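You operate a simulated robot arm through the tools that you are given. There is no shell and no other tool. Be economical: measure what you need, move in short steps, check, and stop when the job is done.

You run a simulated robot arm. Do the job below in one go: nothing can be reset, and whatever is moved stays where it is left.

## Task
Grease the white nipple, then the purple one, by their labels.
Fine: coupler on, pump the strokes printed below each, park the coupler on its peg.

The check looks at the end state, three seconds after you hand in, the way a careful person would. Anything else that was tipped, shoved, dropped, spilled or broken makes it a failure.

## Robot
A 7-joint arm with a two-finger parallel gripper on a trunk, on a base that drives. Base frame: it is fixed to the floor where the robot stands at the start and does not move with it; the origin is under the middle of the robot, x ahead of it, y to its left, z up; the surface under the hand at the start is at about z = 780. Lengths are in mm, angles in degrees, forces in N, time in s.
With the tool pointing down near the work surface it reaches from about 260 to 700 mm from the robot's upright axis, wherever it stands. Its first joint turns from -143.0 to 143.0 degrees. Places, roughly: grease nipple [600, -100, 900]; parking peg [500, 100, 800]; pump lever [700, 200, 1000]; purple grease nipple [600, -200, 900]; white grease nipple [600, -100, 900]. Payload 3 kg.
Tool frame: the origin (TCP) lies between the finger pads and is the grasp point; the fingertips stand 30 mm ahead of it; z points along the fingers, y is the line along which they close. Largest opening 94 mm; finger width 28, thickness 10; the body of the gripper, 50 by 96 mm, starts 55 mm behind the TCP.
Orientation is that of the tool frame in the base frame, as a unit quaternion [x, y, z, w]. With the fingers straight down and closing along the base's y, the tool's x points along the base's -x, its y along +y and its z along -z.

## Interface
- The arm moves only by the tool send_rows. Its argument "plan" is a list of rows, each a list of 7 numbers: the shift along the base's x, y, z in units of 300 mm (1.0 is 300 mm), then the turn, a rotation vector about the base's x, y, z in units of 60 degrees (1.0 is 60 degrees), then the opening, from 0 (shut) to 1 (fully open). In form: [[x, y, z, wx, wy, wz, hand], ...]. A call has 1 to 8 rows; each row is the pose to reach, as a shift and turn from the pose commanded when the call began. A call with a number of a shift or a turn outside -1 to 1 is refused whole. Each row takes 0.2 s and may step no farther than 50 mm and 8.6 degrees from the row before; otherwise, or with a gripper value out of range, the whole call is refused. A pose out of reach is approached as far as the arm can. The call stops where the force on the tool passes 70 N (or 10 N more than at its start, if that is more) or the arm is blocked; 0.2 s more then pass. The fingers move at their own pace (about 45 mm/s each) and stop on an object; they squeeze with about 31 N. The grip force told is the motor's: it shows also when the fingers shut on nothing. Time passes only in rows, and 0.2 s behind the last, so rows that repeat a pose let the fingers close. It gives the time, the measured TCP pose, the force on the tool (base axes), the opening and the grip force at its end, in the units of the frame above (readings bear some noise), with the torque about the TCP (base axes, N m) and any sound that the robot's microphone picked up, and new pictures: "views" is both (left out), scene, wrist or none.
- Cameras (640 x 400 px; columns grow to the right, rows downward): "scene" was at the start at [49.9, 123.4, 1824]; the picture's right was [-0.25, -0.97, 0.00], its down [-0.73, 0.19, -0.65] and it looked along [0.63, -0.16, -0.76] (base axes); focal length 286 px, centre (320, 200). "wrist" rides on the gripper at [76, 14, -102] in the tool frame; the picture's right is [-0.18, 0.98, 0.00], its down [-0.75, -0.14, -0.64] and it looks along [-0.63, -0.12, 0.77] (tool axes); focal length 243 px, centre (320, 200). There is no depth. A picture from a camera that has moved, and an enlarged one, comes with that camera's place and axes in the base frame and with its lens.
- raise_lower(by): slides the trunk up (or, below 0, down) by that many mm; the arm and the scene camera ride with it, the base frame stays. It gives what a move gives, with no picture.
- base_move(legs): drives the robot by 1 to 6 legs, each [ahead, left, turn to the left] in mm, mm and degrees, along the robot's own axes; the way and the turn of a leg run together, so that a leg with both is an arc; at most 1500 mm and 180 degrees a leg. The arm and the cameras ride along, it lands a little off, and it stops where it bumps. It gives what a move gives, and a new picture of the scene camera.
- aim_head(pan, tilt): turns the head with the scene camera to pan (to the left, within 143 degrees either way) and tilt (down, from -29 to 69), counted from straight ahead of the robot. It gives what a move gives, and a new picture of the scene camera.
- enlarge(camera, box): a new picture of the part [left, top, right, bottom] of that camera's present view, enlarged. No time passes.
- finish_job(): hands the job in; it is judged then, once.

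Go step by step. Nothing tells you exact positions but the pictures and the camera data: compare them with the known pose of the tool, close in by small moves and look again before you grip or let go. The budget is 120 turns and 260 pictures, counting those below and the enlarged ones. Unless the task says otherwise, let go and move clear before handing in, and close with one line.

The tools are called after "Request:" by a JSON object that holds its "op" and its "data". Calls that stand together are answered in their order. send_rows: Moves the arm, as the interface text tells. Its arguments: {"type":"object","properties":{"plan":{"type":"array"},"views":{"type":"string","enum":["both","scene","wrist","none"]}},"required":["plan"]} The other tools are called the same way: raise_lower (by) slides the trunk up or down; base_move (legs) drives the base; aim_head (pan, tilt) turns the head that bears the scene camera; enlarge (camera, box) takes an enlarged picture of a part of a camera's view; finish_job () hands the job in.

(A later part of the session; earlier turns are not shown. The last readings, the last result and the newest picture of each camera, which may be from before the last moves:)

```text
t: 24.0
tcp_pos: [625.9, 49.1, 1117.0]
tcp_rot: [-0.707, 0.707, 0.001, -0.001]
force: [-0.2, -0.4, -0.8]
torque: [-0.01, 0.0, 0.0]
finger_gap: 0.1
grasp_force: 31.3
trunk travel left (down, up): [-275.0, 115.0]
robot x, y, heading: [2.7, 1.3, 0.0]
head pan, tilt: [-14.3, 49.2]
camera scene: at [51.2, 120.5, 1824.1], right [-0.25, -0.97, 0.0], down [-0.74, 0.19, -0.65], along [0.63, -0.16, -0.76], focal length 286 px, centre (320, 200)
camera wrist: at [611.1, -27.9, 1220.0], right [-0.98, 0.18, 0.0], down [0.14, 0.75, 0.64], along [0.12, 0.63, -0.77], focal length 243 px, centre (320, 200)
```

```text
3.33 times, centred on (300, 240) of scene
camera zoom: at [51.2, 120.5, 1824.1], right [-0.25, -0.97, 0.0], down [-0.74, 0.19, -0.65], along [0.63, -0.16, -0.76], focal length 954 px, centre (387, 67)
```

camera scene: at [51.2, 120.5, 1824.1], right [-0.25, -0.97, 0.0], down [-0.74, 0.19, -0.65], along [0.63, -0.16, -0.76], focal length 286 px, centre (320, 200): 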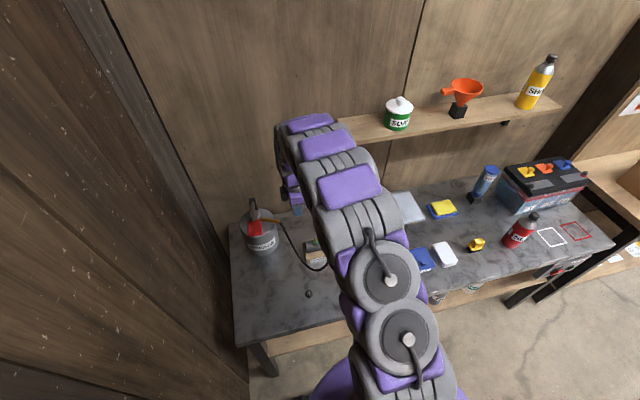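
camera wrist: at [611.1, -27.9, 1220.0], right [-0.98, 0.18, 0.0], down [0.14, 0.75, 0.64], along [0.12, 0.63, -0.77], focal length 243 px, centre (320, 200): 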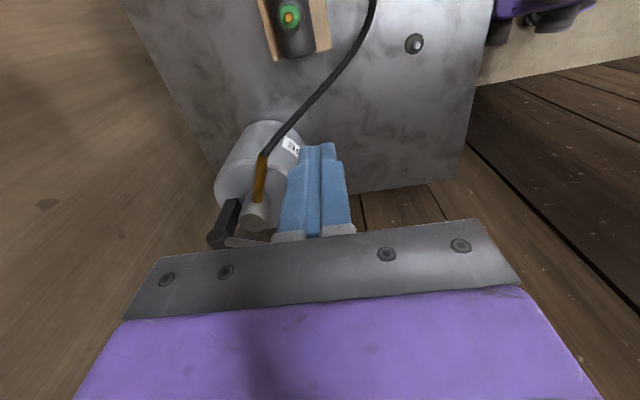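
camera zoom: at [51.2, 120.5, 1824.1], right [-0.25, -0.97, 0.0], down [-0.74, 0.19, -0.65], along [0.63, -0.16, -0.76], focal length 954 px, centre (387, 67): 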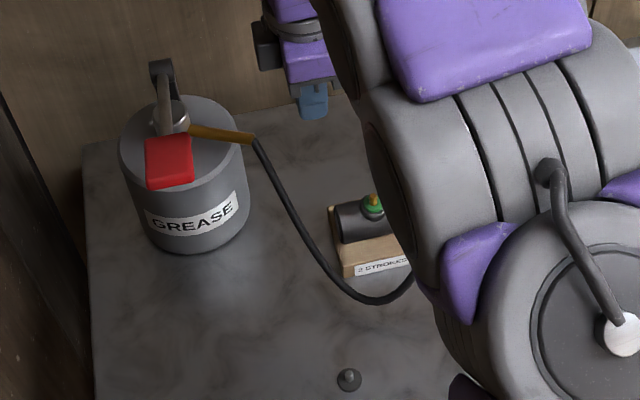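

The lever's red pad is at about (621, 194, 1054), pivot behind it, so pressing the pad down gives a stroke. I'll hover over it with closed fingers.

Request:
{"op": "send_rows", "data": {"plan": [[0, 0.12, 0.07, 0, 0, 0, 0], [0, 0.25, 0.07, 0, 0, 0, 0], [0, 0.4, 0.07, 0, 0, 0, 0], [-0.01, 0.483, 0.07, 0, 0, 0, 0], [-0.01, 0.483, 0.07, 0, 0, 0, 0]], "views": "both"}}

Request:
{"op": "enlarge", "data": {"camera": "scene", "box": [220, 160, 380, 280]}}

```text
t: 25.2
tcp_pos: [623.2, 193.1, 1143.2]
tcp_rot: [0.707, -0.707, -0.002, -0.001]
force: [-0.2, -1.3, 1.1]
torque: [0.03, 0.02, 0.01]
finger_gap: 0.1
grasp_force: 30.6
trunk travel left (down, up): [-275.0, 115.0]
robot x, y, heading: [-3.9, -3.6, 0.1]
head pan, tilt: [-14.3, 49.2]
camera scene: at [50.9, 123.1, 1823.9], right [-0.25, -0.97, 0.0], down [-0.74, 0.19, -0.65], along [0.63, -0.16, -0.76], focal length 286 px, centre (320, 200)
camera wrist: at [608.4, 116.9, 1245.5], right [-0.98, 0.18, 0.0], down [0.14, 0.75, 0.64], along [0.12, 0.63, -0.77], focal length 243 px, centre (320, 200)
```

scene: 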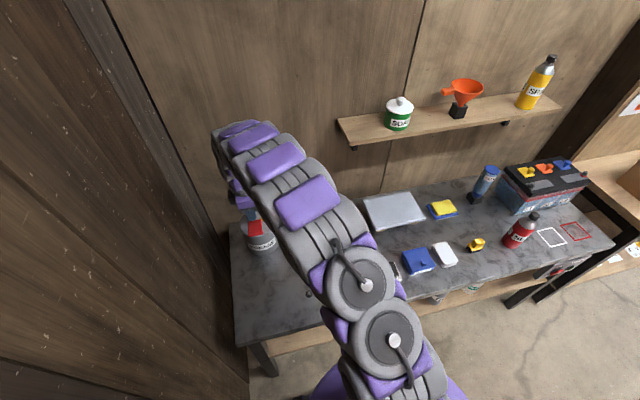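
wrist: 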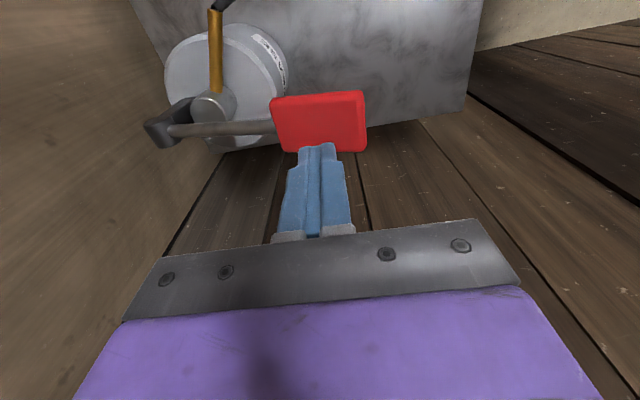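

```text
3.33 times, centred on (300, 220) of scene
camera zoom: at [50.9, 123.1, 1823.9], right [-0.25, -0.97, 0.0], down [-0.74, 0.19, -0.65], along [0.63, -0.16, -0.76], focal length 954 px, centre (387, 133)
```

zoom: 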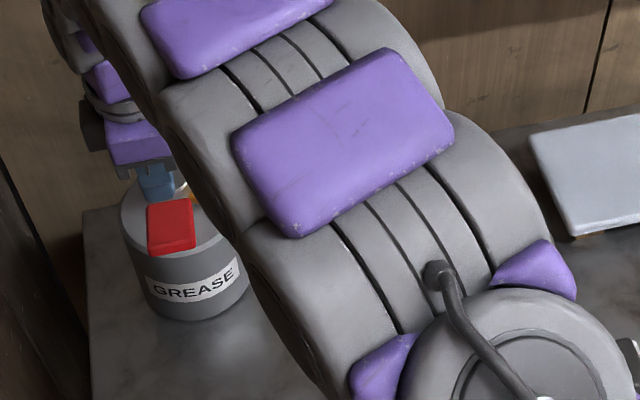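

Fingers are centred over the pad. Pressing down gradually to find contact and how the lever behaves.

Request:
{"op": "send_rows", "data": {"plan": [[0, 0, -0.08, 0, 0, 0, 0], [0, 0, -0.16, 0, 0, 0, 0], [0, 0, -0.2, 0, 0, 0, 0], [0, 0, -0.24, 0, 0, 0, 0], [0, 0, -0.28, 0, 0, 0, 0]], "views": "both"}}

```text
t: 26.4
tcp_pos: [621.8, 193.4, 1056.4]
tcp_rot: [0.707, -0.707, 0.0, 0.001]
force: [-0.6, 1.4, 1.2]
torque: [0.01, 0.04, -0.01]
finger_gap: 0.1
grasp_force: 30.8
trunk travel left (down, up): [-275.0, 115.0]
robot x, y, heading: [1.0, -0.2, 0.0]
head pan, tilt: [-14.3, 49.2]
camera scene: at [51.0, 123.8, 1823.9], right [-0.25, -0.97, 0.0], down [-0.74, 0.19, -0.65], along [0.63, -0.16, -0.76], focal length 286 px, centre (320, 200)
camera wrist: at [607.5, 116.1, 1159.6], right [-0.98, 0.18, 0.0], down [0.14, 0.75, 0.64], along [0.12, 0.63, -0.77], focal length 243 px, centre (320, 200)
```

scene: 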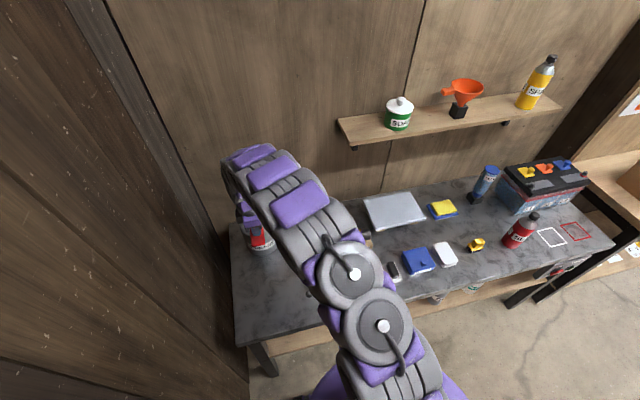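
wrist: 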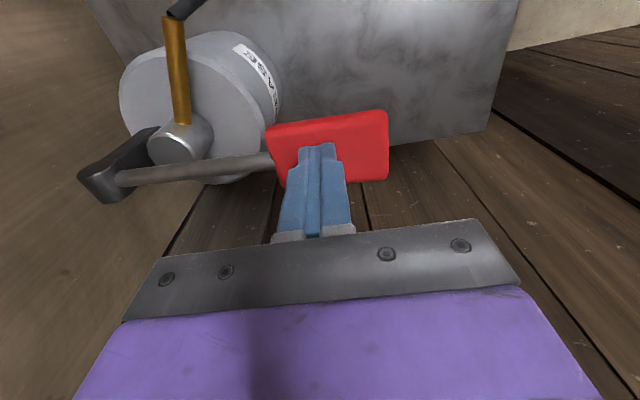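

The lever is moving already with very little force (pad went from z≈1051 to ≈1020). I'll keep pressing to find its bottom stop.

Request:
{"op": "send_rows", "data": {"plan": [[0, 0, -0.04, 0, 0, 0, 0], [0, 0, -0.08, 0, 0, 0, 0], [0, 0, -0.12, 0, 0, 0, 0], [0, 0, -0.16, 0, 0, 0, 0]], "views": "wrist"}}

```text
t: 27.4
tcp_pos: [620.7, 191.9, 1023.4]
tcp_rot: [0.708, -0.707, 0.004, -0.009]
force: [-25.8, -1.7, 48.6]
torque: [-0.31, 0.4, -0.16]
finger_gap: 0.1
grasp_force: 30.9
trunk travel left (down, up): [-275.0, 115.0]
robot x, y, heading: [0.1, -2.5, -0.1]
head pan, tilt: [-14.3, 49.2]
stopped in row 4: the force on the tool passed its limit at 85 N (the readings are from after the stop); the commanded pose is now the measured one
camera wrist: at [604.2, 114.7, 1126.0], right [-0.98, 0.18, -0.02], down [0.13, 0.75, 0.65], along [0.13, 0.64, -0.76], focal length 243 px, centre (320, 200)
```

wrist: 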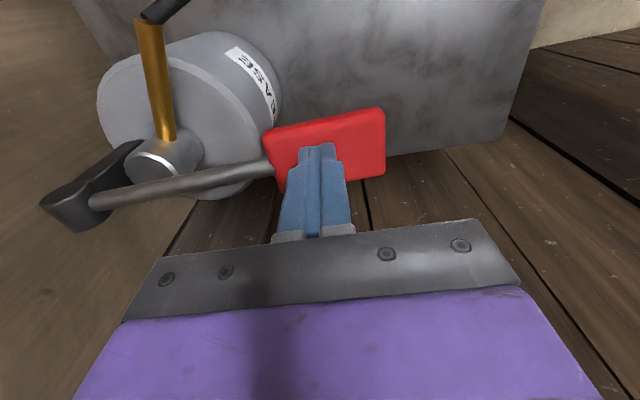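

Bottom stop reached around TCP z≈1024. Raising to see if the lever springs back.

Request:
{"op": "send_rows", "data": {"plan": [[0, 0, 0.06, 0, 0, 0, 0], [0, 0, 0.14, 0, 0, 0, 0], [0, 0, 0.22, 0, 0, 0, 0], [0, 0, 0.28, 0, 0, 0, 0], [0, 0, 0.28, 0, 0, 0, 0]], "views": "both"}}

```text
t: 28.6
tcp_pos: [628.9, 195.7, 1102.2]
tcp_rot: [0.708, -0.706, 0.004, -0.006]
force: [0.4, 0.4, -0.6]
torque: [0.01, -0.01, -0.01]
finger_gap: 0.1
grasp_force: 31.1
trunk travel left (down, up): [-275.0, 115.0]
robot x, y, heading: [2.8, 4.7, -0.0]
head pan, tilt: [-14.3, 49.2]
camera scene: at [52.5, 122.9, 1823.9], right [-0.25, -0.97, 0.0], down [-0.74, 0.19, -0.65], along [0.63, -0.16, -0.76], focal length 286 px, centre (320, 200)
camera wrist: at [611.4, 119.2, 1204.8], right [-0.98, 0.18, -0.01], down [0.13, 0.75, 0.65], along [0.13, 0.63, -0.76], focal length 243 px, centre (320, 200)
```

scene: 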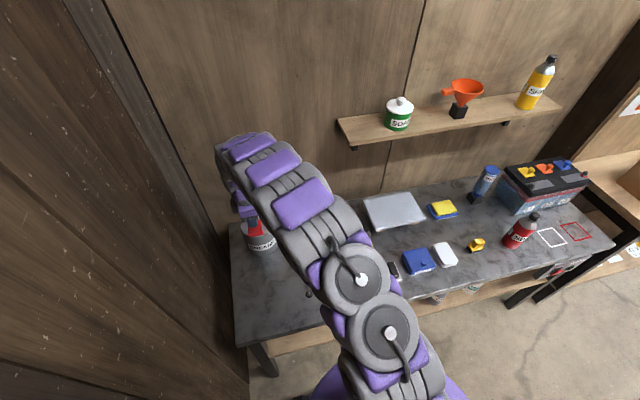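
wrist: 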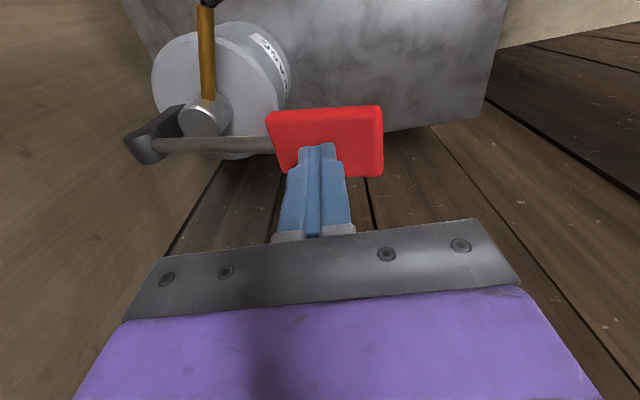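

The lever springs back fully: that's stroke 1. Before more strokes I'll verify the coupler is still on the nipple.

Request:
{"op": "send_rows", "data": {"plan": [[0, -0.1, 0.1, 0, 0, 0, 0], [0, -0.25, 0.15, 0, 0, 0, 0], [0, -0.4, 0.15, 0, 0, 0, 0], [0, -0.55, 0.15, 0, 0, 0, 0], [0, -0.7, 0.15, 0, 0, 0, 0], [0, -0.8, 0.15, 0, 0, 0, 0]], "views": "wrist"}}

Request:
{"op": "enlarge", "data": {"camera": "wrist", "box": [240, 0, 400, 150]}}

Request:
{"op": "enlarge", "data": {"camera": "scene", "box": [220, 180, 380, 280]}}

```text
t: 30.0
tcp_pos: [629.0, -48.9, 1146.7]
tcp_rot: [0.708, -0.706, 0.003, -0.007]
force: [0.3, 0.1, -0.4]
torque: [-0.03, 0.01, -0.03]
finger_gap: 0.0
grasp_force: 30.9
trunk travel left (down, up): [-275.0, 115.0]
robot x, y, heading: [4.6, -2.5, 0.3]
head pan, tilt: [-14.3, 49.2]
camera wrist: at [613.1, -125.9, 1248.2], right [-0.98, 0.18, -0.01], down [0.13, 0.75, 0.65], along [0.13, 0.64, -0.76], focal length 243 px, centre (320, 200)
```

wrist: 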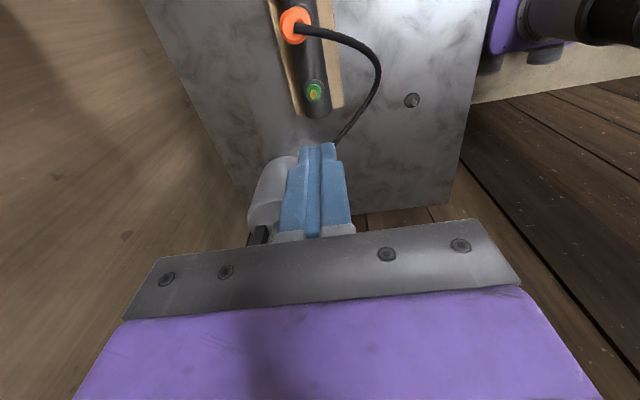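

```text
2.67 times, centred on (320, 75) of wrist
camera zoom: at [613.1, -125.9, 1248.2], right [-0.98, 0.18, -0.01], down [0.13, 0.75, 0.65], along [0.13, 0.64, -0.76], focal length 647 px, centre (320, 533)
```

zoom: 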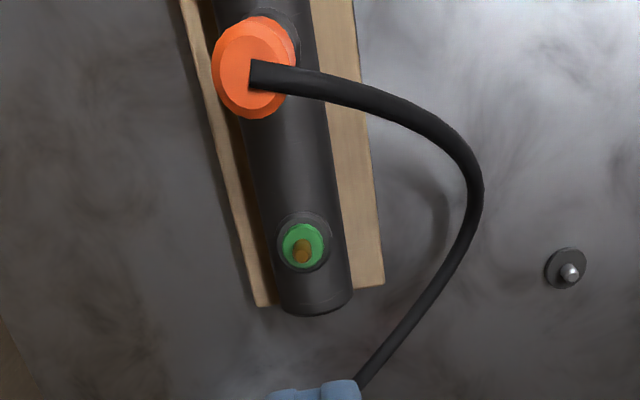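

```text
4.00 times, centred on (300, 230) of scene
camera zoom: at [51.7, 118.4, 1824.2], right [-0.25, -0.97, 0.0], down [-0.74, 0.19, -0.65], along [0.63, -0.16, -0.76], focal length 1145 px, centre (400, 80)
```

zoom: 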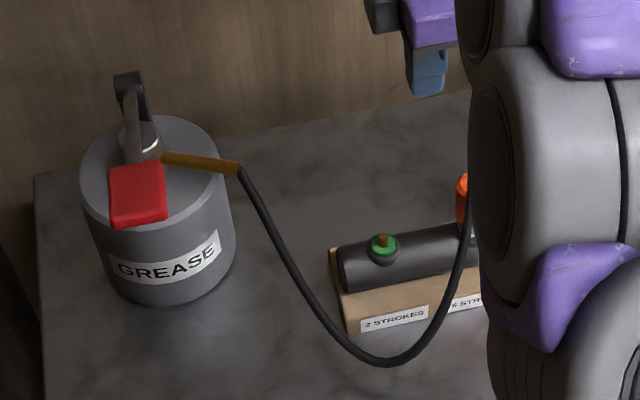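

The coupler is still upright on the white nipple and the hose is slack. Going back to the pad, correcting the small tool tilt.

Request:
{"op": "send_rows", "data": {"plan": [[0, 0.12, 0, -0.0055, 0.0135, -0.0027, 0], [-0.005, 0.28, 0, -0.0055, 0.0135, -0.0027, 0], [-0.01, 0.44, 0, -0.0055, 0.0135, -0.0027, 0], [-0.015, 0.6, 0, -0.0055, 0.0135, -0.0027, 0], [-0.02, 0.74, 0, -0.0055, 0.0135, -0.0027, 0], [-0.02, 0.805, -0.05, -0.0055, 0.0135, -0.0027, 0], [-0.02, 0.805, -0.15, -0.0055, 0.0135, -0.0027, 0], [-0.02, 0.805, -0.15, -0.0055, 0.0135, -0.0027, 0]], "views": "wrist"}}

```text
t: 31.8
tcp_pos: [624.2, 194.3, 1101.9]
tcp_rot: [-0.706, 0.708, -0.001, -0.002]
force: [1.1, 0.0, -0.5]
torque: [-0.01, -0.01, -0.01]
finger_gap: 0.2
grasp_force: 31.0
trunk travel left (down, up): [-275.0, 115.0]
robot x, y, heading: [0.8, -2.1, -0.2]
head pan, tilt: [-14.3, 49.2]
camera wrist: at [609.0, 117.4, 1204.8], right [-0.98, 0.19, 0.0], down [0.14, 0.75, 0.64], along [0.12, 0.63, -0.77], focal length 243 px, centre (320, 200)
```

wrist: 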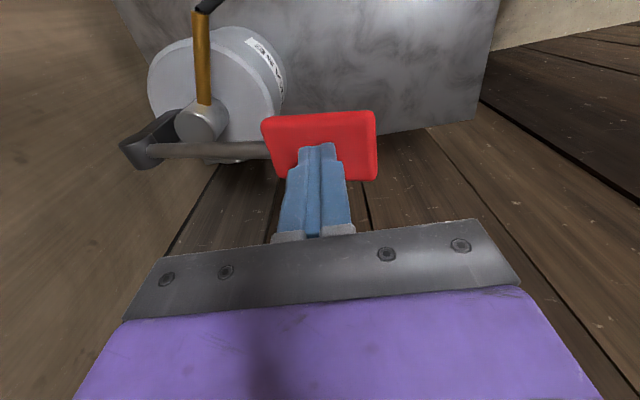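

Stroke 2: full press to the stop and full return.

Request:
{"op": "send_rows", "data": {"plan": [[0, 0, -0.09, 0, 0, 0, 0], [0, 0, -0.18, 0, 0, 0, 0], [0, 0, -0.245, 0, 0, 0, 0], [0, 0, -0.262, 0, 0, 0, 0]], "views": "wrist"}}

```text
t: 32.8
tcp_pos: [623.2, 196.5, 1025.7]
tcp_rot: [-0.707, 0.708, -0.002, 0.003]
force: [5.0, 1.2, 24.1]
torque: [-0.01, -0.37, 0.02]
finger_gap: 0.2
grasp_force: 31.1
trunk travel left (down, up): [-275.0, 115.0]
robot x, y, heading: [3.9, -1.5, 0.0]
head pan, tilt: [-14.3, 49.2]
camera wrist: at [608.1, 119.4, 1127.6], right [-0.98, 0.19, -0.01], down [0.14, 0.75, 0.64], along [0.12, 0.63, -0.77], focal length 243 px, centre (320, 200)
```

wrist: 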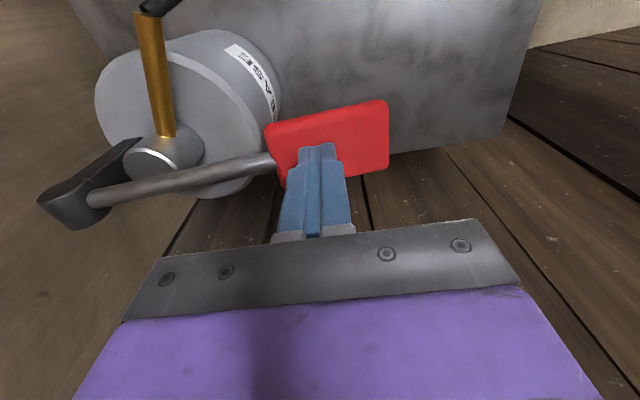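

Bottomed at the stop. Return, hold, then stroke 3 in one call.

Request:
{"op": "send_rows", "data": {"plan": [[0, 0, 0.11, 0, 0, 0, 0], [0, 0, 0.22, 0, 0, 0, 0], [0, 0, 0.27, 0, 0, 0, 0], [0, 0, 0.27, 0, 0, 0, 0], [0, 0, 0.17, 0, 0, 0, 0], [0, 0, 0.08, 0, 0, 0, 0], [0, 0, 0.015, 0, 0, 0, 0], [0, 0, 0, 0, 0, 0, 0]], "views": "wrist"}}

```text
t: 34.6
tcp_pos: [620.4, 195.1, 1024.5]
tcp_rot: [-0.707, 0.707, 0.0, 0.0]
force: [-4.7, -0.2, 17.8]
torque: [-0.02, -0.01, 0.01]
finger_gap: 0.1
grasp_force: 30.8
trunk travel left (down, up): [-275.0, 115.0]
robot x, y, heading: [3.3, -0.5, 0.0]
head pan, tilt: [-14.3, 49.2]
camera wrist: at [605.5, 117.9, 1127.6], right [-0.98, 0.19, 0.0], down [0.14, 0.75, 0.64], along [0.12, 0.63, -0.77], focal length 243 px, centre (320, 200)
```

wrist: 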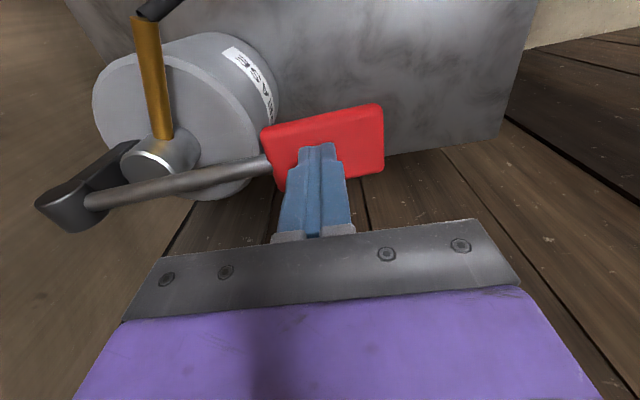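

Stroke 3 done. Next raise and check the return with similar timing.

Request:
{"op": "send_rows", "data": {"plan": [[0, 0, 0.11, 0, 0, 0, 0], [0, 0, 0.22, 0, 0, 0, 0], [0, 0, 0.27, 0, 0, 0, 0]], "views": "wrist"}}

```text
t: 35.4
tcp_pos: [621.3, 194.9, 1104.7]
tcp_rot: [-0.706, 0.708, -0.001, 0.0]
force: [0.8, -0.8, 0.3]
torque: [-0.01, 0.0, 0.01]
finger_gap: 0.0
grasp_force: 31.2
trunk travel left (down, up): [-275.0, 115.0]
robot x, y, heading: [2.1, -0.1, 0.1]
head pan, tilt: [-14.3, 49.2]
camera wrist: at [607.3, 118.9, 1207.0], right [-0.98, 0.19, 0.0], down [0.14, 0.75, 0.64], along [0.12, 0.63, -0.77], focal length 243 px, centre (320, 200)
```

wrist: 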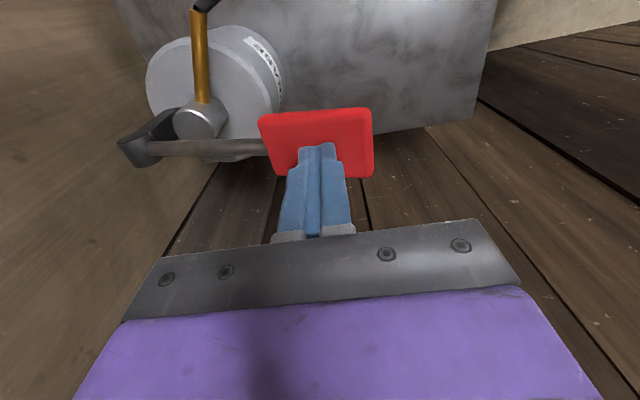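

Full return with that timing, so stroke 3 counted properly. Stroke 4: down and back up.

Request:
{"op": "send_rows", "data": {"plan": [[0, 0, -0.1, 0, 0, 0, 0], [0, 0, -0.19, 0, 0, 0, 0], [0, 0, -0.255, 0, 0, 0, 0], [0, 0, -0.27, 0, 0, 0, 0], [0, 0, -0.16, 0, 0, 0, 0], [0, 0, -0.05, 0, 0, 0, 0], [0, 0, 0, 0, 0, 0, 0], [0, 0, 0, 0, 0, 0, 0]], "views": "wrist"}}

Request:
{"op": "send_rows", "data": {"plan": [[0, 0, -0.1, 0, 0, 0, 0], [0, 0, -0.19, 0, 0, 0, 0], [0, 0, -0.255, 0, 0, 0, 0], [0, 0, -0.27, 0, 0, 0, 0]], "views": "wrist"}}

```text
t: 37.2
tcp_pos: [622.7, 196.7, 1102.5]
tcp_rot: [-0.707, 0.707, 0.001, -0.001]
force: [0.6, 0.1, 0.1]
torque: [-0.01, 0.01, -0.02]
finger_gap: 0.0
grasp_force: 31.4
trunk travel left (down, up): [-275.0, 115.0]
robot x, y, heading: [-1.1, 2.7, 0.1]
head pan, tilt: [-14.3, 49.2]
camera wrist: at [607.9, 120.0, 1205.9], right [-0.98, 0.19, 0.0], down [0.14, 0.75, 0.64], along [0.12, 0.63, -0.77], focal length 243 px, centre (320, 200)
```

wrist: 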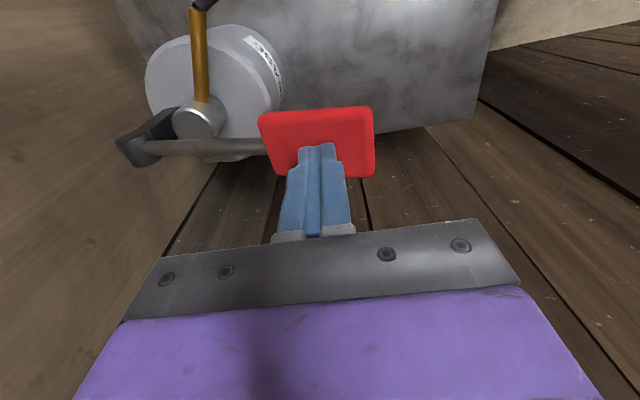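

```text
t: 38.2
tcp_pos: [623.0, 196.3, 1024.8]
tcp_rot: [-0.707, 0.708, -0.001, 0.001]
force: [0.4, 0.1, 12.3]
torque: [0.03, -0.12, 0.03]
finger_gap: 0.0
grasp_force: 31.2
trunk travel left (down, up): [-275.0, 115.0]
robot x, y, heading: [0.4, 0.2, 0.0]
head pan, tilt: [-14.3, 49.2]
camera wrist: at [607.0, 119.1, 1128.0], right [-0.98, 0.19, 0.0], down [0.14, 0.75, 0.64], along [0.12, 0.63, -0.77], focal length 243 px, centre (320, 200)
```

wrist: 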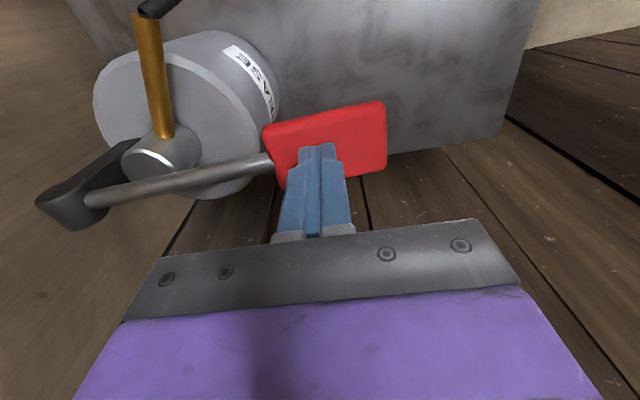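

Stroke 5 is at bottom. I'll raise, let the lever return, and go look at the coupler from above to plan re-gripping relative to the hose.

Request:
{"op": "send_rows", "data": {"plan": [[0, 0, 0.12, 0, 0, 0, 0], [0, 0, 0.24, 0, 0, 0, 0], [0, 0, 0.35, 0, 0, 0, 0], [0, -0.15, 0.35, 0, 0, 0, 0], [0, -0.3, 0.35, 0, 0, 0, 0.3], [0, -0.45, 0.35, 0, 0, 0, 0.5], [0, -0.6, 0.35, 0, 0, 0, 0.6], [0.02, -0.75, 0.35, 0, 0, 0, 0.65]], "views": "none"}}

Request:
{"op": "send_rows", "data": {"plan": [[0, -0.15, 0, 0, 0, 0, 0.65], [0.03, -0.248, 0, 0, 0, 0, 0.65], [0.064, -0.248, -0.1, 0, 0, 0, 0.65], [0.064, -0.248, -0.2, 0, 0, 0, 0.65], [0.064, -0.248, -0.2, 0, 0, 0, 0.65]], "views": "both"}}

Request:
{"op": "enlarge", "data": {"camera": "wrist", "box": [240, 60, 440, 230]}}

```text
t: 40.0
tcp_pos: [632.1, -33.9, 1126.0]
tcp_rot: [-0.706, 0.708, 0.001, -0.001]
force: [-0.2, 0.4, 0.4]
torque: [-0.01, 0.0, 0.01]
finger_gap: 61.1
grasp_force: 0.0
trunk travel left (down, up): [-275.0, 115.0]
robot x, y, heading: [1.0, 0.2, -0.0]
head pan, tilt: [-14.3, 49.2]
```

```text
t: 41.2
tcp_pos: [646.9, -105.5, 1066.4]
tcp_rot: [-0.707, 0.707, 0.0, -0.001]
force: [-0.4, 0.3, 0.7]
torque: [0.03, 0.01, -0.04]
finger_gap: 60.7
grasp_force: 0.0
trunk travel left (down, up): [-275.0, 115.0]
robot x, y, heading: [1.0, 2.6, 0.0]
head pan, tilt: [-14.3, 49.2]
camera scene: at [52.0, 120.6, 1824.1], right [-0.25, -0.97, 0.0], down [-0.74, 0.19, -0.65], along [0.63, -0.16, -0.76], focal length 286 px, centre (320, 200)
camera wrist: at [632.5, -182.4, 1168.3], right [-0.98, 0.19, 0.0], down [0.14, 0.75, 0.64], along [0.12, 0.63, -0.77], focal length 243 px, centre (320, 200)
```

scene: 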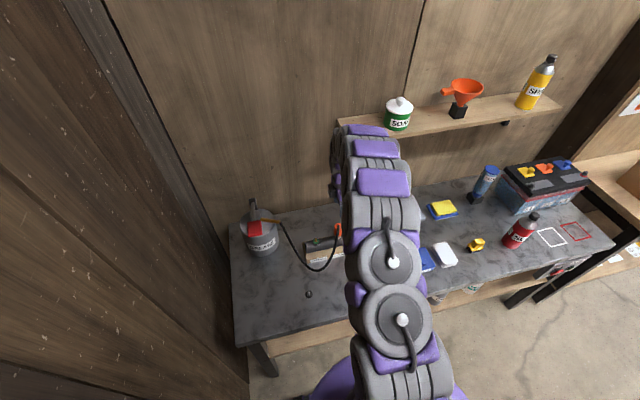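
wrist: 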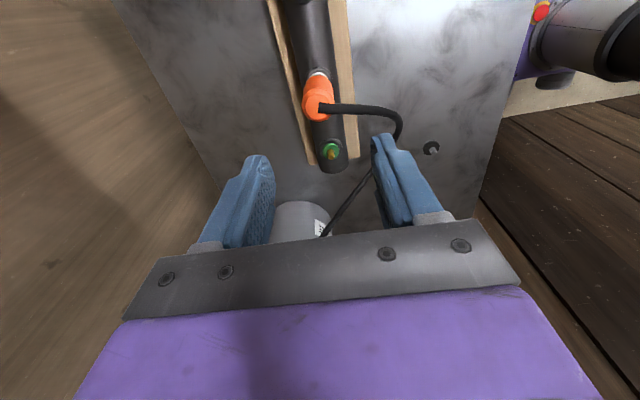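

```text
2.35 times, centred on (340, 145) of wrist
camera zoom: at [632.5, -182.4, 1168.3], right [-0.98, 0.19, 0.0], down [0.14, 0.75, 0.64], along [0.12, 0.63, -0.77], focal length 571 px, centre (273, 329)
```

zoom: 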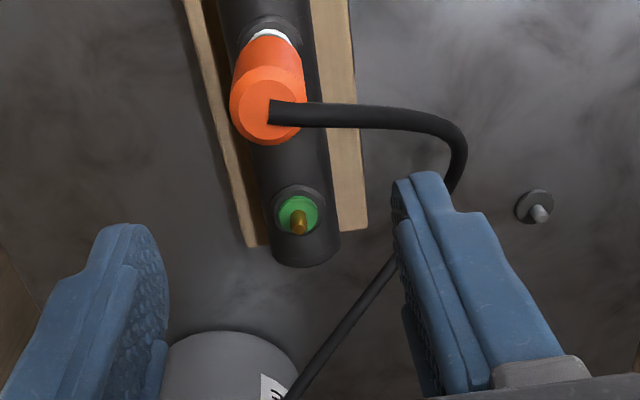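

The coupler is upright and the hose now leaves along -x, so I'll turn the gripper a further 90° to close along y, keeping the camera on the +x side with a clear view.

Request:
{"op": "send_rows", "data": {"plan": [[0, 0, 0, 0, 0, 0.125, 0.65], [0, 0, 0, 0, 0, 0.25, 0.65], [0, 0, 0, 0, 0, 0.375, 0.65], [0, 0, 0, 0, 0, 0.5, 0.65], [0, 0, 0, 0, 0, 0.625, 0.65], [0, 0, 0, 0, 0, 0.75, 0.65], [0, 0, 0, 0, 0, 0.875, 0.65], [0, 0, 0, 0, 0, 1.0, 0.65]], "views": "none"}}

Request:
{"op": "send_rows", "data": {"plan": [[0, 0, 0, 0, 0, 0.125, 0.65], [0, 0, 0, 0, 0, 0.25, 0.65], [0, 0, 0, 0, 0, 0.375, 0.65], [0, 0, 0, 0, 0, 0.5, 0.65], [0, 0, 0, 0, 0, 0.5, 0.65]], "views": "both"}}

```text
t: 43.0
tcp_pos: [647.0, -104.8, 1065.9]
tcp_rot: [0.966, -0.26, 0.0, 0.0]
force: [-0.2, 0.2, 0.1]
torque: [0.0, 0.04, -0.01]
finger_gap: 61.0
grasp_force: 0.2
trunk travel left (down, up): [-275.0, 115.0]
robot x, y, heading: [2.8, 1.2, 0.0]
head pan, tilt: [-14.3, 49.2]
```

```text
t: 44.2
tcp_pos: [644.1, -102.6, 1069.9]
tcp_rot: [1.0, 0.002, 0.003, 0.0]
force: [-0.9, 0.5, 0.0]
torque: [0.01, -0.04, 0.0]
finger_gap: 61.2
grasp_force: 0.0
out of reach, approached as far as the arm can: row 2
trunk travel left (down, up): [-275.0, 115.0]
robot x, y, heading: [0.8, 1.9, 0.2]
head pan, tilt: [-14.3, 49.2]
camera scene: at [46.7, 117.4, 1824.5], right [-0.25, -0.97, 0.0], down [-0.73, 0.19, -0.65], along [0.63, -0.16, -0.76], focal length 286 px, centre (320, 200)
camera wrist: at [719.1, -118.3, 1173.1], right [-0.18, -0.98, 0.0], down [-0.76, 0.14, 0.64], along [-0.63, 0.12, -0.77], focal length 243 px, centre (320, 200)
```

scene: 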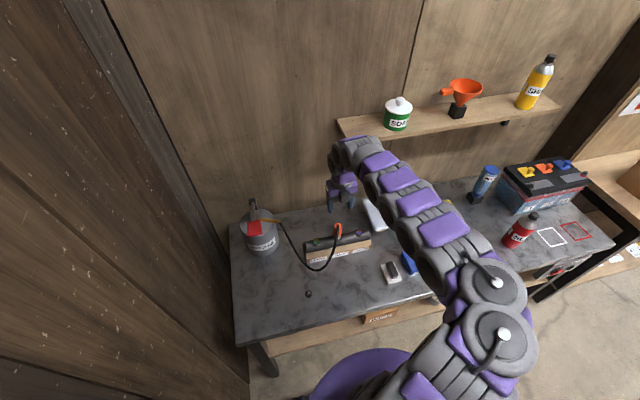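
wrist: 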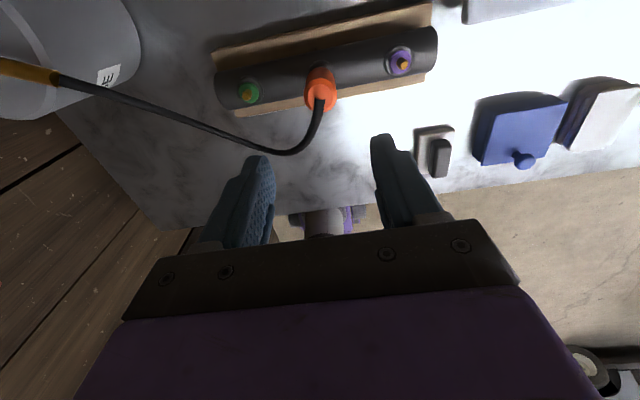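

Orientation reached; the view is clear and the hose leaves between the fingers. Lowering part way with a small correction, then re-checking.

Request:
{"op": "send_rows", "data": {"plan": [[0.01, -0.005, -0.08, 0, 0, 0, 0.65], [0.015, -0.008, -0.18, 0, 0, 0, 0.65], [0.02, -0.01, -0.28, 0, 0, 0, 0.65], [0.02, -0.01, -0.28, 0, 0, 0, 0.65]], "views": "both"}}

Request:
{"op": "enlarge", "data": {"camera": "scene", "box": [270, 160, 400, 280]}}

```text
t: 45.2
tcp_pos: [650.3, -110.3, 982.1]
tcp_rot: [1.0, -0.001, 0.0, 0.0]
force: [-0.3, 0.4, 0.1]
torque: [0.03, 0.04, 0.04]
finger_gap: 61.2
grasp_force: 0.1
trunk travel left (down, up): [-275.0, 115.0]
robot x, y, heading: [2.0, 1.3, -0.0]
head pan, tilt: [-14.3, 49.2]
camera scene: at [51.6, 117.7, 1824.3], right [-0.25, -0.97, 0.0], down [-0.73, 0.19, -0.65], along [0.63, -0.16, -0.76], focal length 286 px, centre (320, 200)
camera wrist: at [726.8, -124.9, 1085.2], right [-0.19, -0.98, 0.0], down [-0.75, 0.14, 0.64], along [-0.63, 0.12, -0.77], focal length 243 px, centre (320, 200)
```

scene: 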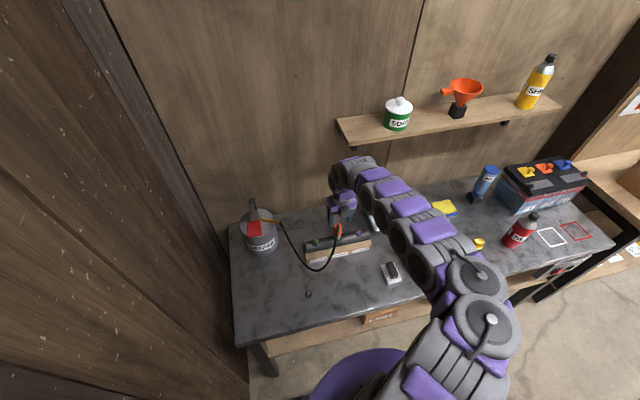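
wrist: 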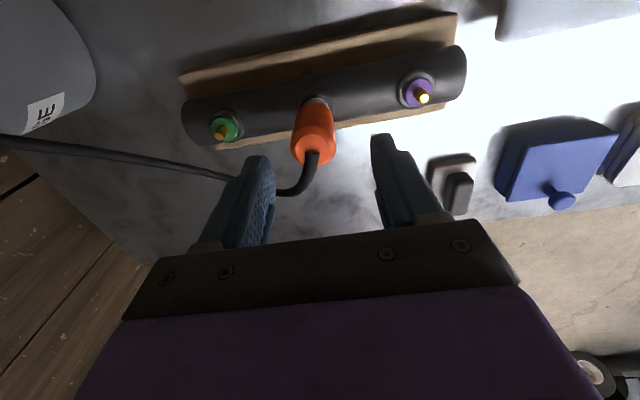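

```text
3.33 times, centred on (335, 220) of scene
camera zoom: at [51.6, 117.7, 1824.3], right [-0.25, -0.97, 0.0], down [-0.73, 0.19, -0.65], along [0.63, -0.16, -0.76], focal length 954 px, centre (270, 133)
```

zoom: 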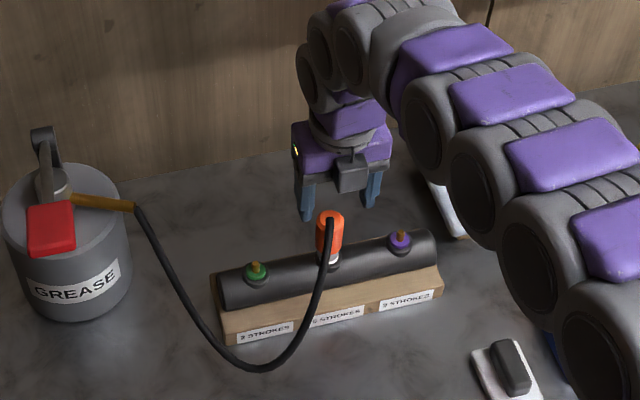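

Request:
{"op": "send_rows", "data": {"plan": [[-0.013, 0.015, 0, 0, 0, 0, 0.65], [-0.013, 0.015, -0.06, 0, 0, 0, 0.65], [-0.013, 0.015, -0.12, 0, 0, 0, 0.65], [-0.013, 0.015, -0.12, 0, 0, 0, 0.65]], "views": "wrist"}}

Request:
{"op": "enlarge", "data": {"camera": "scene", "box": [290, 180, 390, 270]}}

```text
t: 46.2
tcp_pos: [649.4, -104.1, 947.9]
tcp_rot: [1.0, -0.001, 0.0, 0.0]
force: [-0.6, 0.0, -0.5]
torque: [-0.02, -0.04, -0.02]
finger_gap: 61.2
grasp_force: 0.1
trunk travel left (down, up): [-275.0, 115.0]
robot x, y, heading: [4.4, -3.7, 0.2]
head pan, tilt: [-14.3, 49.2]
camera wrist: at [724.6, -120.5, 1050.2], right [-0.19, -0.98, 0.0], down [-0.75, 0.14, 0.64], along [-0.63, 0.12, -0.77], focal length 243 px, centre (320, 200)
```

wrist: 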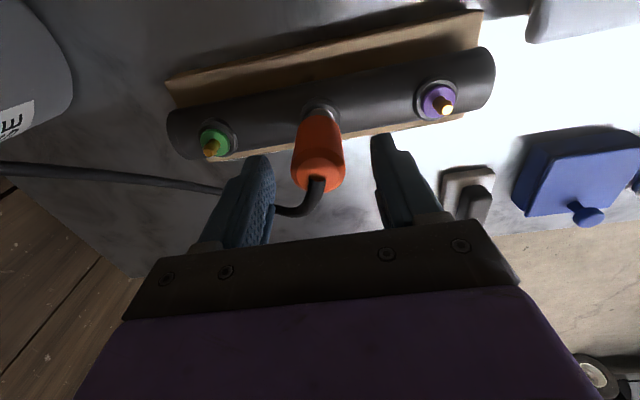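

```text
4.44 times, centred on (340, 225) of scene
camera zoom: at [51.9, 118.4, 1824.3], right [-0.25, -0.97, 0.0], down [-0.74, 0.19, -0.65], along [0.63, -0.16, -0.76], focal length 1272 px, centre (231, 89)
```

zoom: 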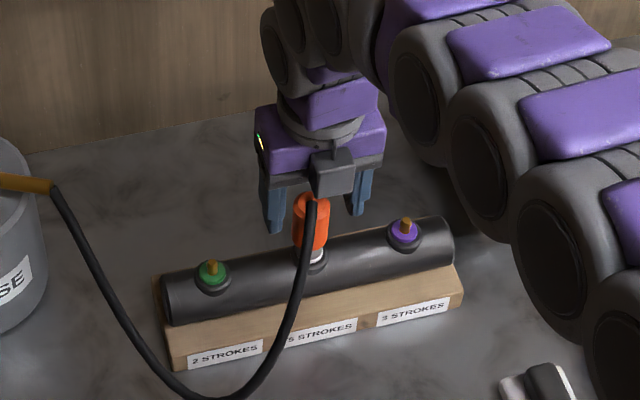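

Well centred now. Descending to grip height and closing.

Request:
{"op": "send_rows", "data": {"plan": [[-0.003, 0.004, -0.05, 0, 0, 0, 0.65], [-0.003, 0.004, -0.105, 0, 0, 0, 0.65], [-0.003, 0.004, -0.105, 0, 0, 0, 0.5], [-0.003, 0.004, -0.105, 0, 0, 0, 0], [-0.003, 0.004, -0.105, 0, 0, 0, 0], [-0.003, 0.004, -0.105, 0, 0, 0, 0]], "views": "both"}}

```text
t: 47.6
tcp_pos: [647.4, -104.0, 916.9]
tcp_rot: [1.0, 0.0, -0.001, -0.001]
force: [-2.0, -2.1, 0.1]
torque: [-0.84, -0.06, 0.0]
finger_gap: 31.0
grasp_force: 30.9
trunk travel left (down, up): [-275.0, 115.0]
robot x, y, heading: [0.5, -2.2, -0.2]
head pan, tilt: [-14.3, 49.2]
camera scene: at [51.8, 117.9, 1824.3], right [-0.25, -0.97, 0.0], down [-0.74, 0.19, -0.65], along [0.63, -0.16, -0.76], focal length 286 px, centre (320, 200)
camera wrist: at [723.6, -119.5, 1019.7], right [-0.19, -0.98, 0.0], down [-0.75, 0.14, 0.64], along [-0.63, 0.12, -0.77], focal length 243 px, centre (320, 200)
```

scene: 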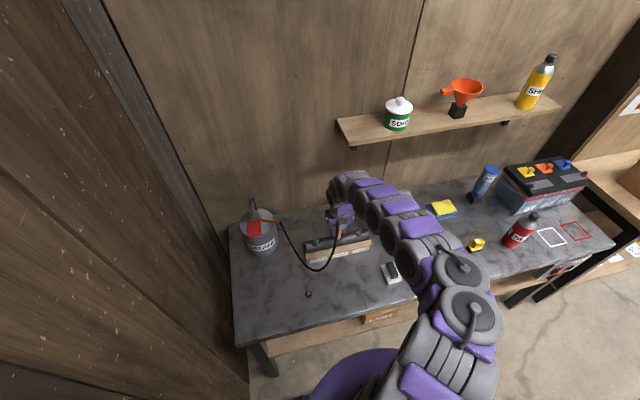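
wrist: 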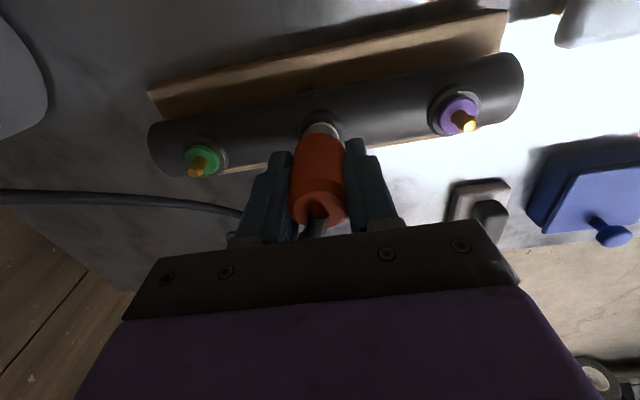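

Gripped. Lifting straight up off the white nipple.

Request:
{"op": "send_rows", "data": {"plan": [[0, 0, 0.02, 0, 0, 0, 0], [0, 0, 0.05, 0, 0, 0, 0], [0, 0, 0.1, 0, 0, 0, 0], [0, 0, 0.16, 0, 0, 0, 0], [0, 0, 0.2, 0, 0, 0, 0], [0, 0, 0.2, 0, 0, 0, 0]], "views": "wrist"}}

Request:
{"op": "enlarge", "data": {"camera": "scene", "box": [290, 180, 390, 270]}}

```text
t: 49.0
tcp_pos: [646.9, -102.7, 976.7]
tcp_rot: [1.0, -0.001, -0.001, -0.001]
force: [-0.3, -0.3, -0.9]
torque: [-0.04, -0.01, 0.01]
finger_gap: 30.8
grasp_force: 31.4
trunk travel left (down, up): [-275.0, 115.0]
robot x, y, heading: [-0.5, 4.0, -0.0]
head pan, tilt: [-14.3, 49.2]
camera wrist: at [723.6, -116.9, 1079.3], right [-0.19, -0.98, 0.0], down [-0.75, 0.14, 0.64], along [-0.63, 0.12, -0.77], focal length 243 px, centre (320, 200)
```

wrist: 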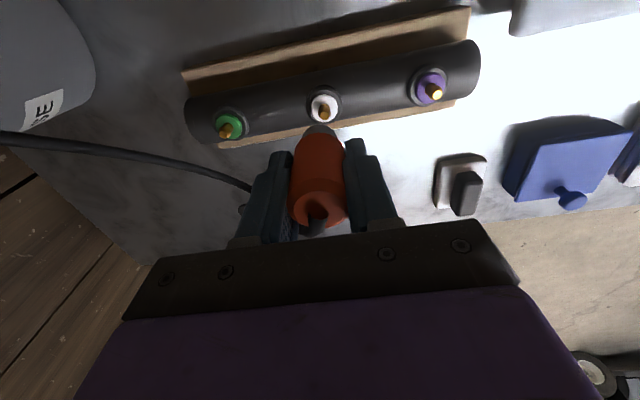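

```text
4.44 times, centred on (340, 225) of scene
camera zoom: at [52.3, 118.2, 1824.2], right [-0.25, -0.97, 0.0], down [-0.74, 0.19, -0.65], along [0.63, -0.16, -0.76], focal length 1272 px, centre (231, 89)
```

zoom: 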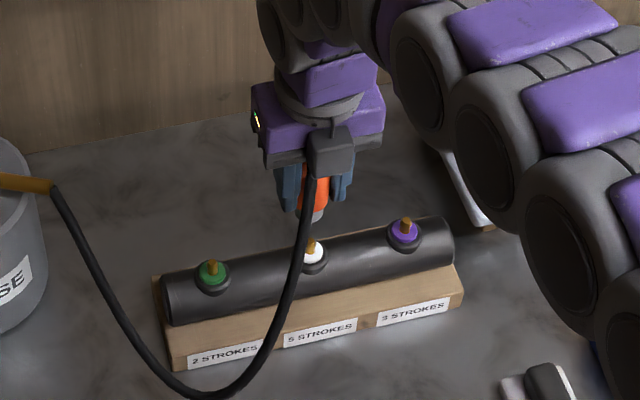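

Request:
{"op": "enlarge", "data": {"camera": "wrist", "box": [290, 50, 450, 150]}}

```text
4.00 times, centred on (370, 100) of wrist
camera zoom: at [723.6, -116.9, 1079.3], right [-0.19, -0.98, 0.0], down [-0.75, 0.14, 0.64], along [-0.63, 0.12, -0.77], focal length 970 px, centre (120, 600)
```

zoom: 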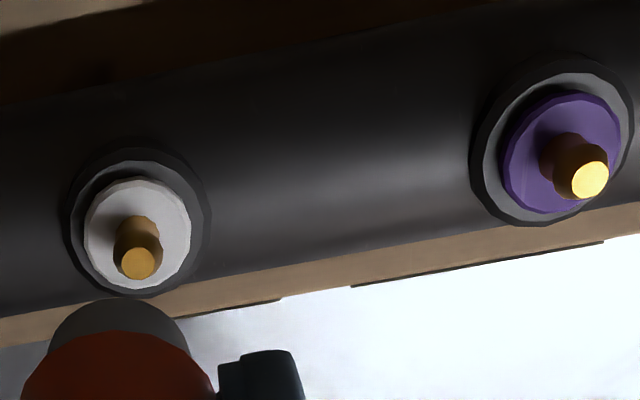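

Purple lies about 92-95 mm further in -y. Moving there at this height.

Request:
{"op": "send_rows", "data": {"plan": [[0, -0.1, 0, 0, 0, 0, 0], [0, -0.2, 0, 0, 0, 0, 0], [0.001, -0.31, 0, 0, 0, 0, 0], [0.001, -0.31, -0.06, 0, 0, 0, 0], [0.001, -0.31, -0.06, 0, 0, 0, 0]], "views": "both"}}

Request:
{"op": "enlarge", "data": {"camera": "wrist", "box": [280, 80, 360, 130]}}

```text
t: 50.2
tcp_pos: [649.8, -123.7, 976.9]
tcp_rot: [1.0, -0.001, 0.0, -0.001]
force: [0.5, 0.0, -0.2]
torque: [-0.01, -0.02, 0.0]
finger_gap: 30.8
grasp_force: 31.2
out of reach, approached as far as the arm can: row 1, 2, 3, 4, 5
trunk travel left (down, up): [-275.0, 115.0]
robot x, y, heading: [3.2, -3.1, 0.2]
head pan, tilt: [-14.3, 49.2]
camera scene: at [52.0, 117.8, 1824.3], right [-0.25, -0.97, 0.0], down [-0.74, 0.19, -0.65], along [0.63, -0.16, -0.76], focal length 286 px, centre (320, 200)
camera wrist: at [724.3, -138.2, 1079.3], right [-0.19, -0.98, 0.0], down [-0.75, 0.14, 0.64], along [-0.63, 0.12, -0.77], focal length 243 px, centre (320, 200)
```

scene: 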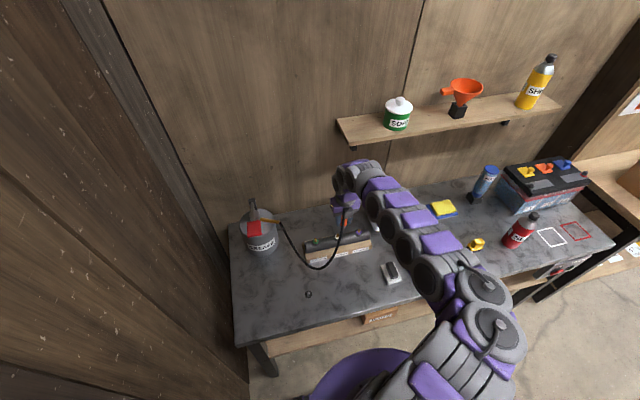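
wrist: 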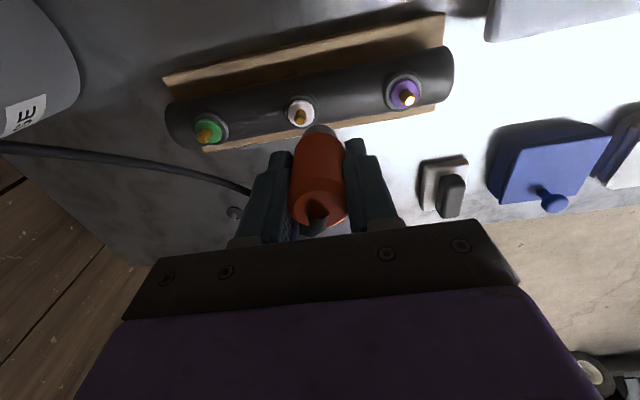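

```text
8.00 times, centred on (320, 105) of wrist
camera zoom: at [724.3, -138.2, 1079.3], right [-0.19, -0.98, 0.0], down [-0.75, 0.14, 0.64], along [-0.63, 0.12, -0.77], focal length 1941 px, centre (320, 960)
```

zoom: 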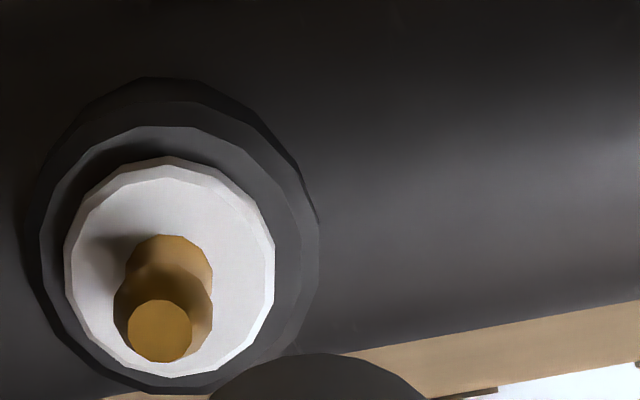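

The arm hits a joint limit in this orientation. Turning the gripper back about 45° should free it, and suits the hose direction (toward -x,+y) too.

Request:
{"op": "send_rows", "data": {"plan": [[0, 0.01, 0.02, 0, 0, -0.1, 0], [0, 0.02, 0.04, 0, 0, -0.2, 0], [0, 0.02, 0.04, 0, 0, -0.3, 0], [0, 0.02, 0.04, 0, 0, -0.4, 0], [0, 0.02, 0.04, 0, 0, -0.5, 0], [0, 0.02, 0.04, 0, 0, -0.6, 0], [0, 0.02, 0.04, 0, 0, -0.75, 0], [0, 0.02, 0.04, 0, 0, -0.75, 0]], "views": "both"}}

```text
refused: row 7 steps farther than a row can; nothing moved
```

Request:
{"op": "send_rows", "data": {"plan": [[0, 0.01, 0.02, 0, 0, -0.1, 0], [0, 0.02, 0.04, 0, 0, -0.2, 0], [0, 0.02, 0.04, 0, 0, -0.3, 0], [0, 0.02, 0.04, 0, 0, -0.4, 0], [0, 0.02, 0.04, 0, 0, -0.5, 0], [0, 0.02, 0.04, 0, 0, -0.62, 0], [0, 0.02, 0.04, 0, 0, -0.75, 0], [0, 0.02, 0.04, 0, 0, -0.75, 0]], "views": "both"}}

```text
t: 52.0
tcp_pos: [649.9, -114.9, 989.1]
tcp_rot: [0.923, -0.385, 0.0, 0.0]
force: [1.1, 0.4, -1.2]
torque: [0.01, -0.01, 0.03]
finger_gap: 31.2
grasp_force: 31.1
trunk travel left (down, up): [-275.0, 115.0]
robot x, y, heading: [2.0, -1.0, -0.0]
head pan, tilt: [-14.3, 49.2]
camera scene: at [52.2, 118.2, 1824.3], right [-0.25, -0.97, 0.0], down [-0.74, 0.19, -0.65], along [0.63, -0.16, -0.76], focal length 286 px, centre (320, 200)
camera wrist: at [693.6, -180.1, 1091.3], right [-0.83, -0.56, 0.0], down [-0.43, 0.63, 0.64], along [-0.36, 0.53, -0.77], focal length 243 px, centre (320, 200)
```

scene: 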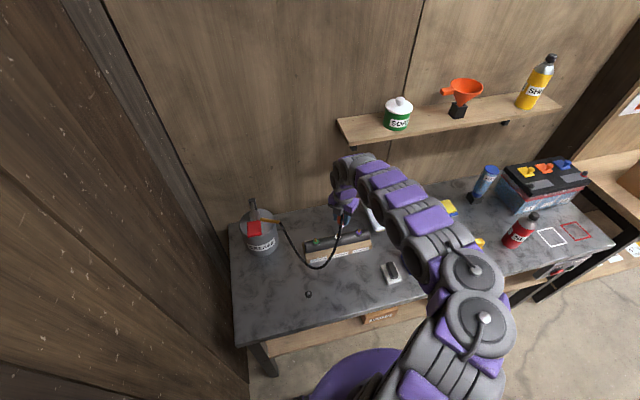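
wrist: 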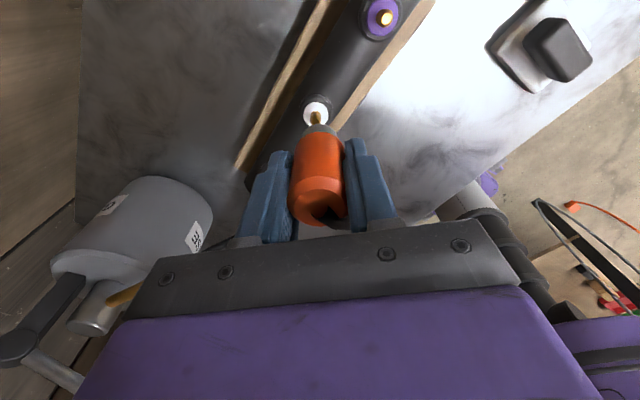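

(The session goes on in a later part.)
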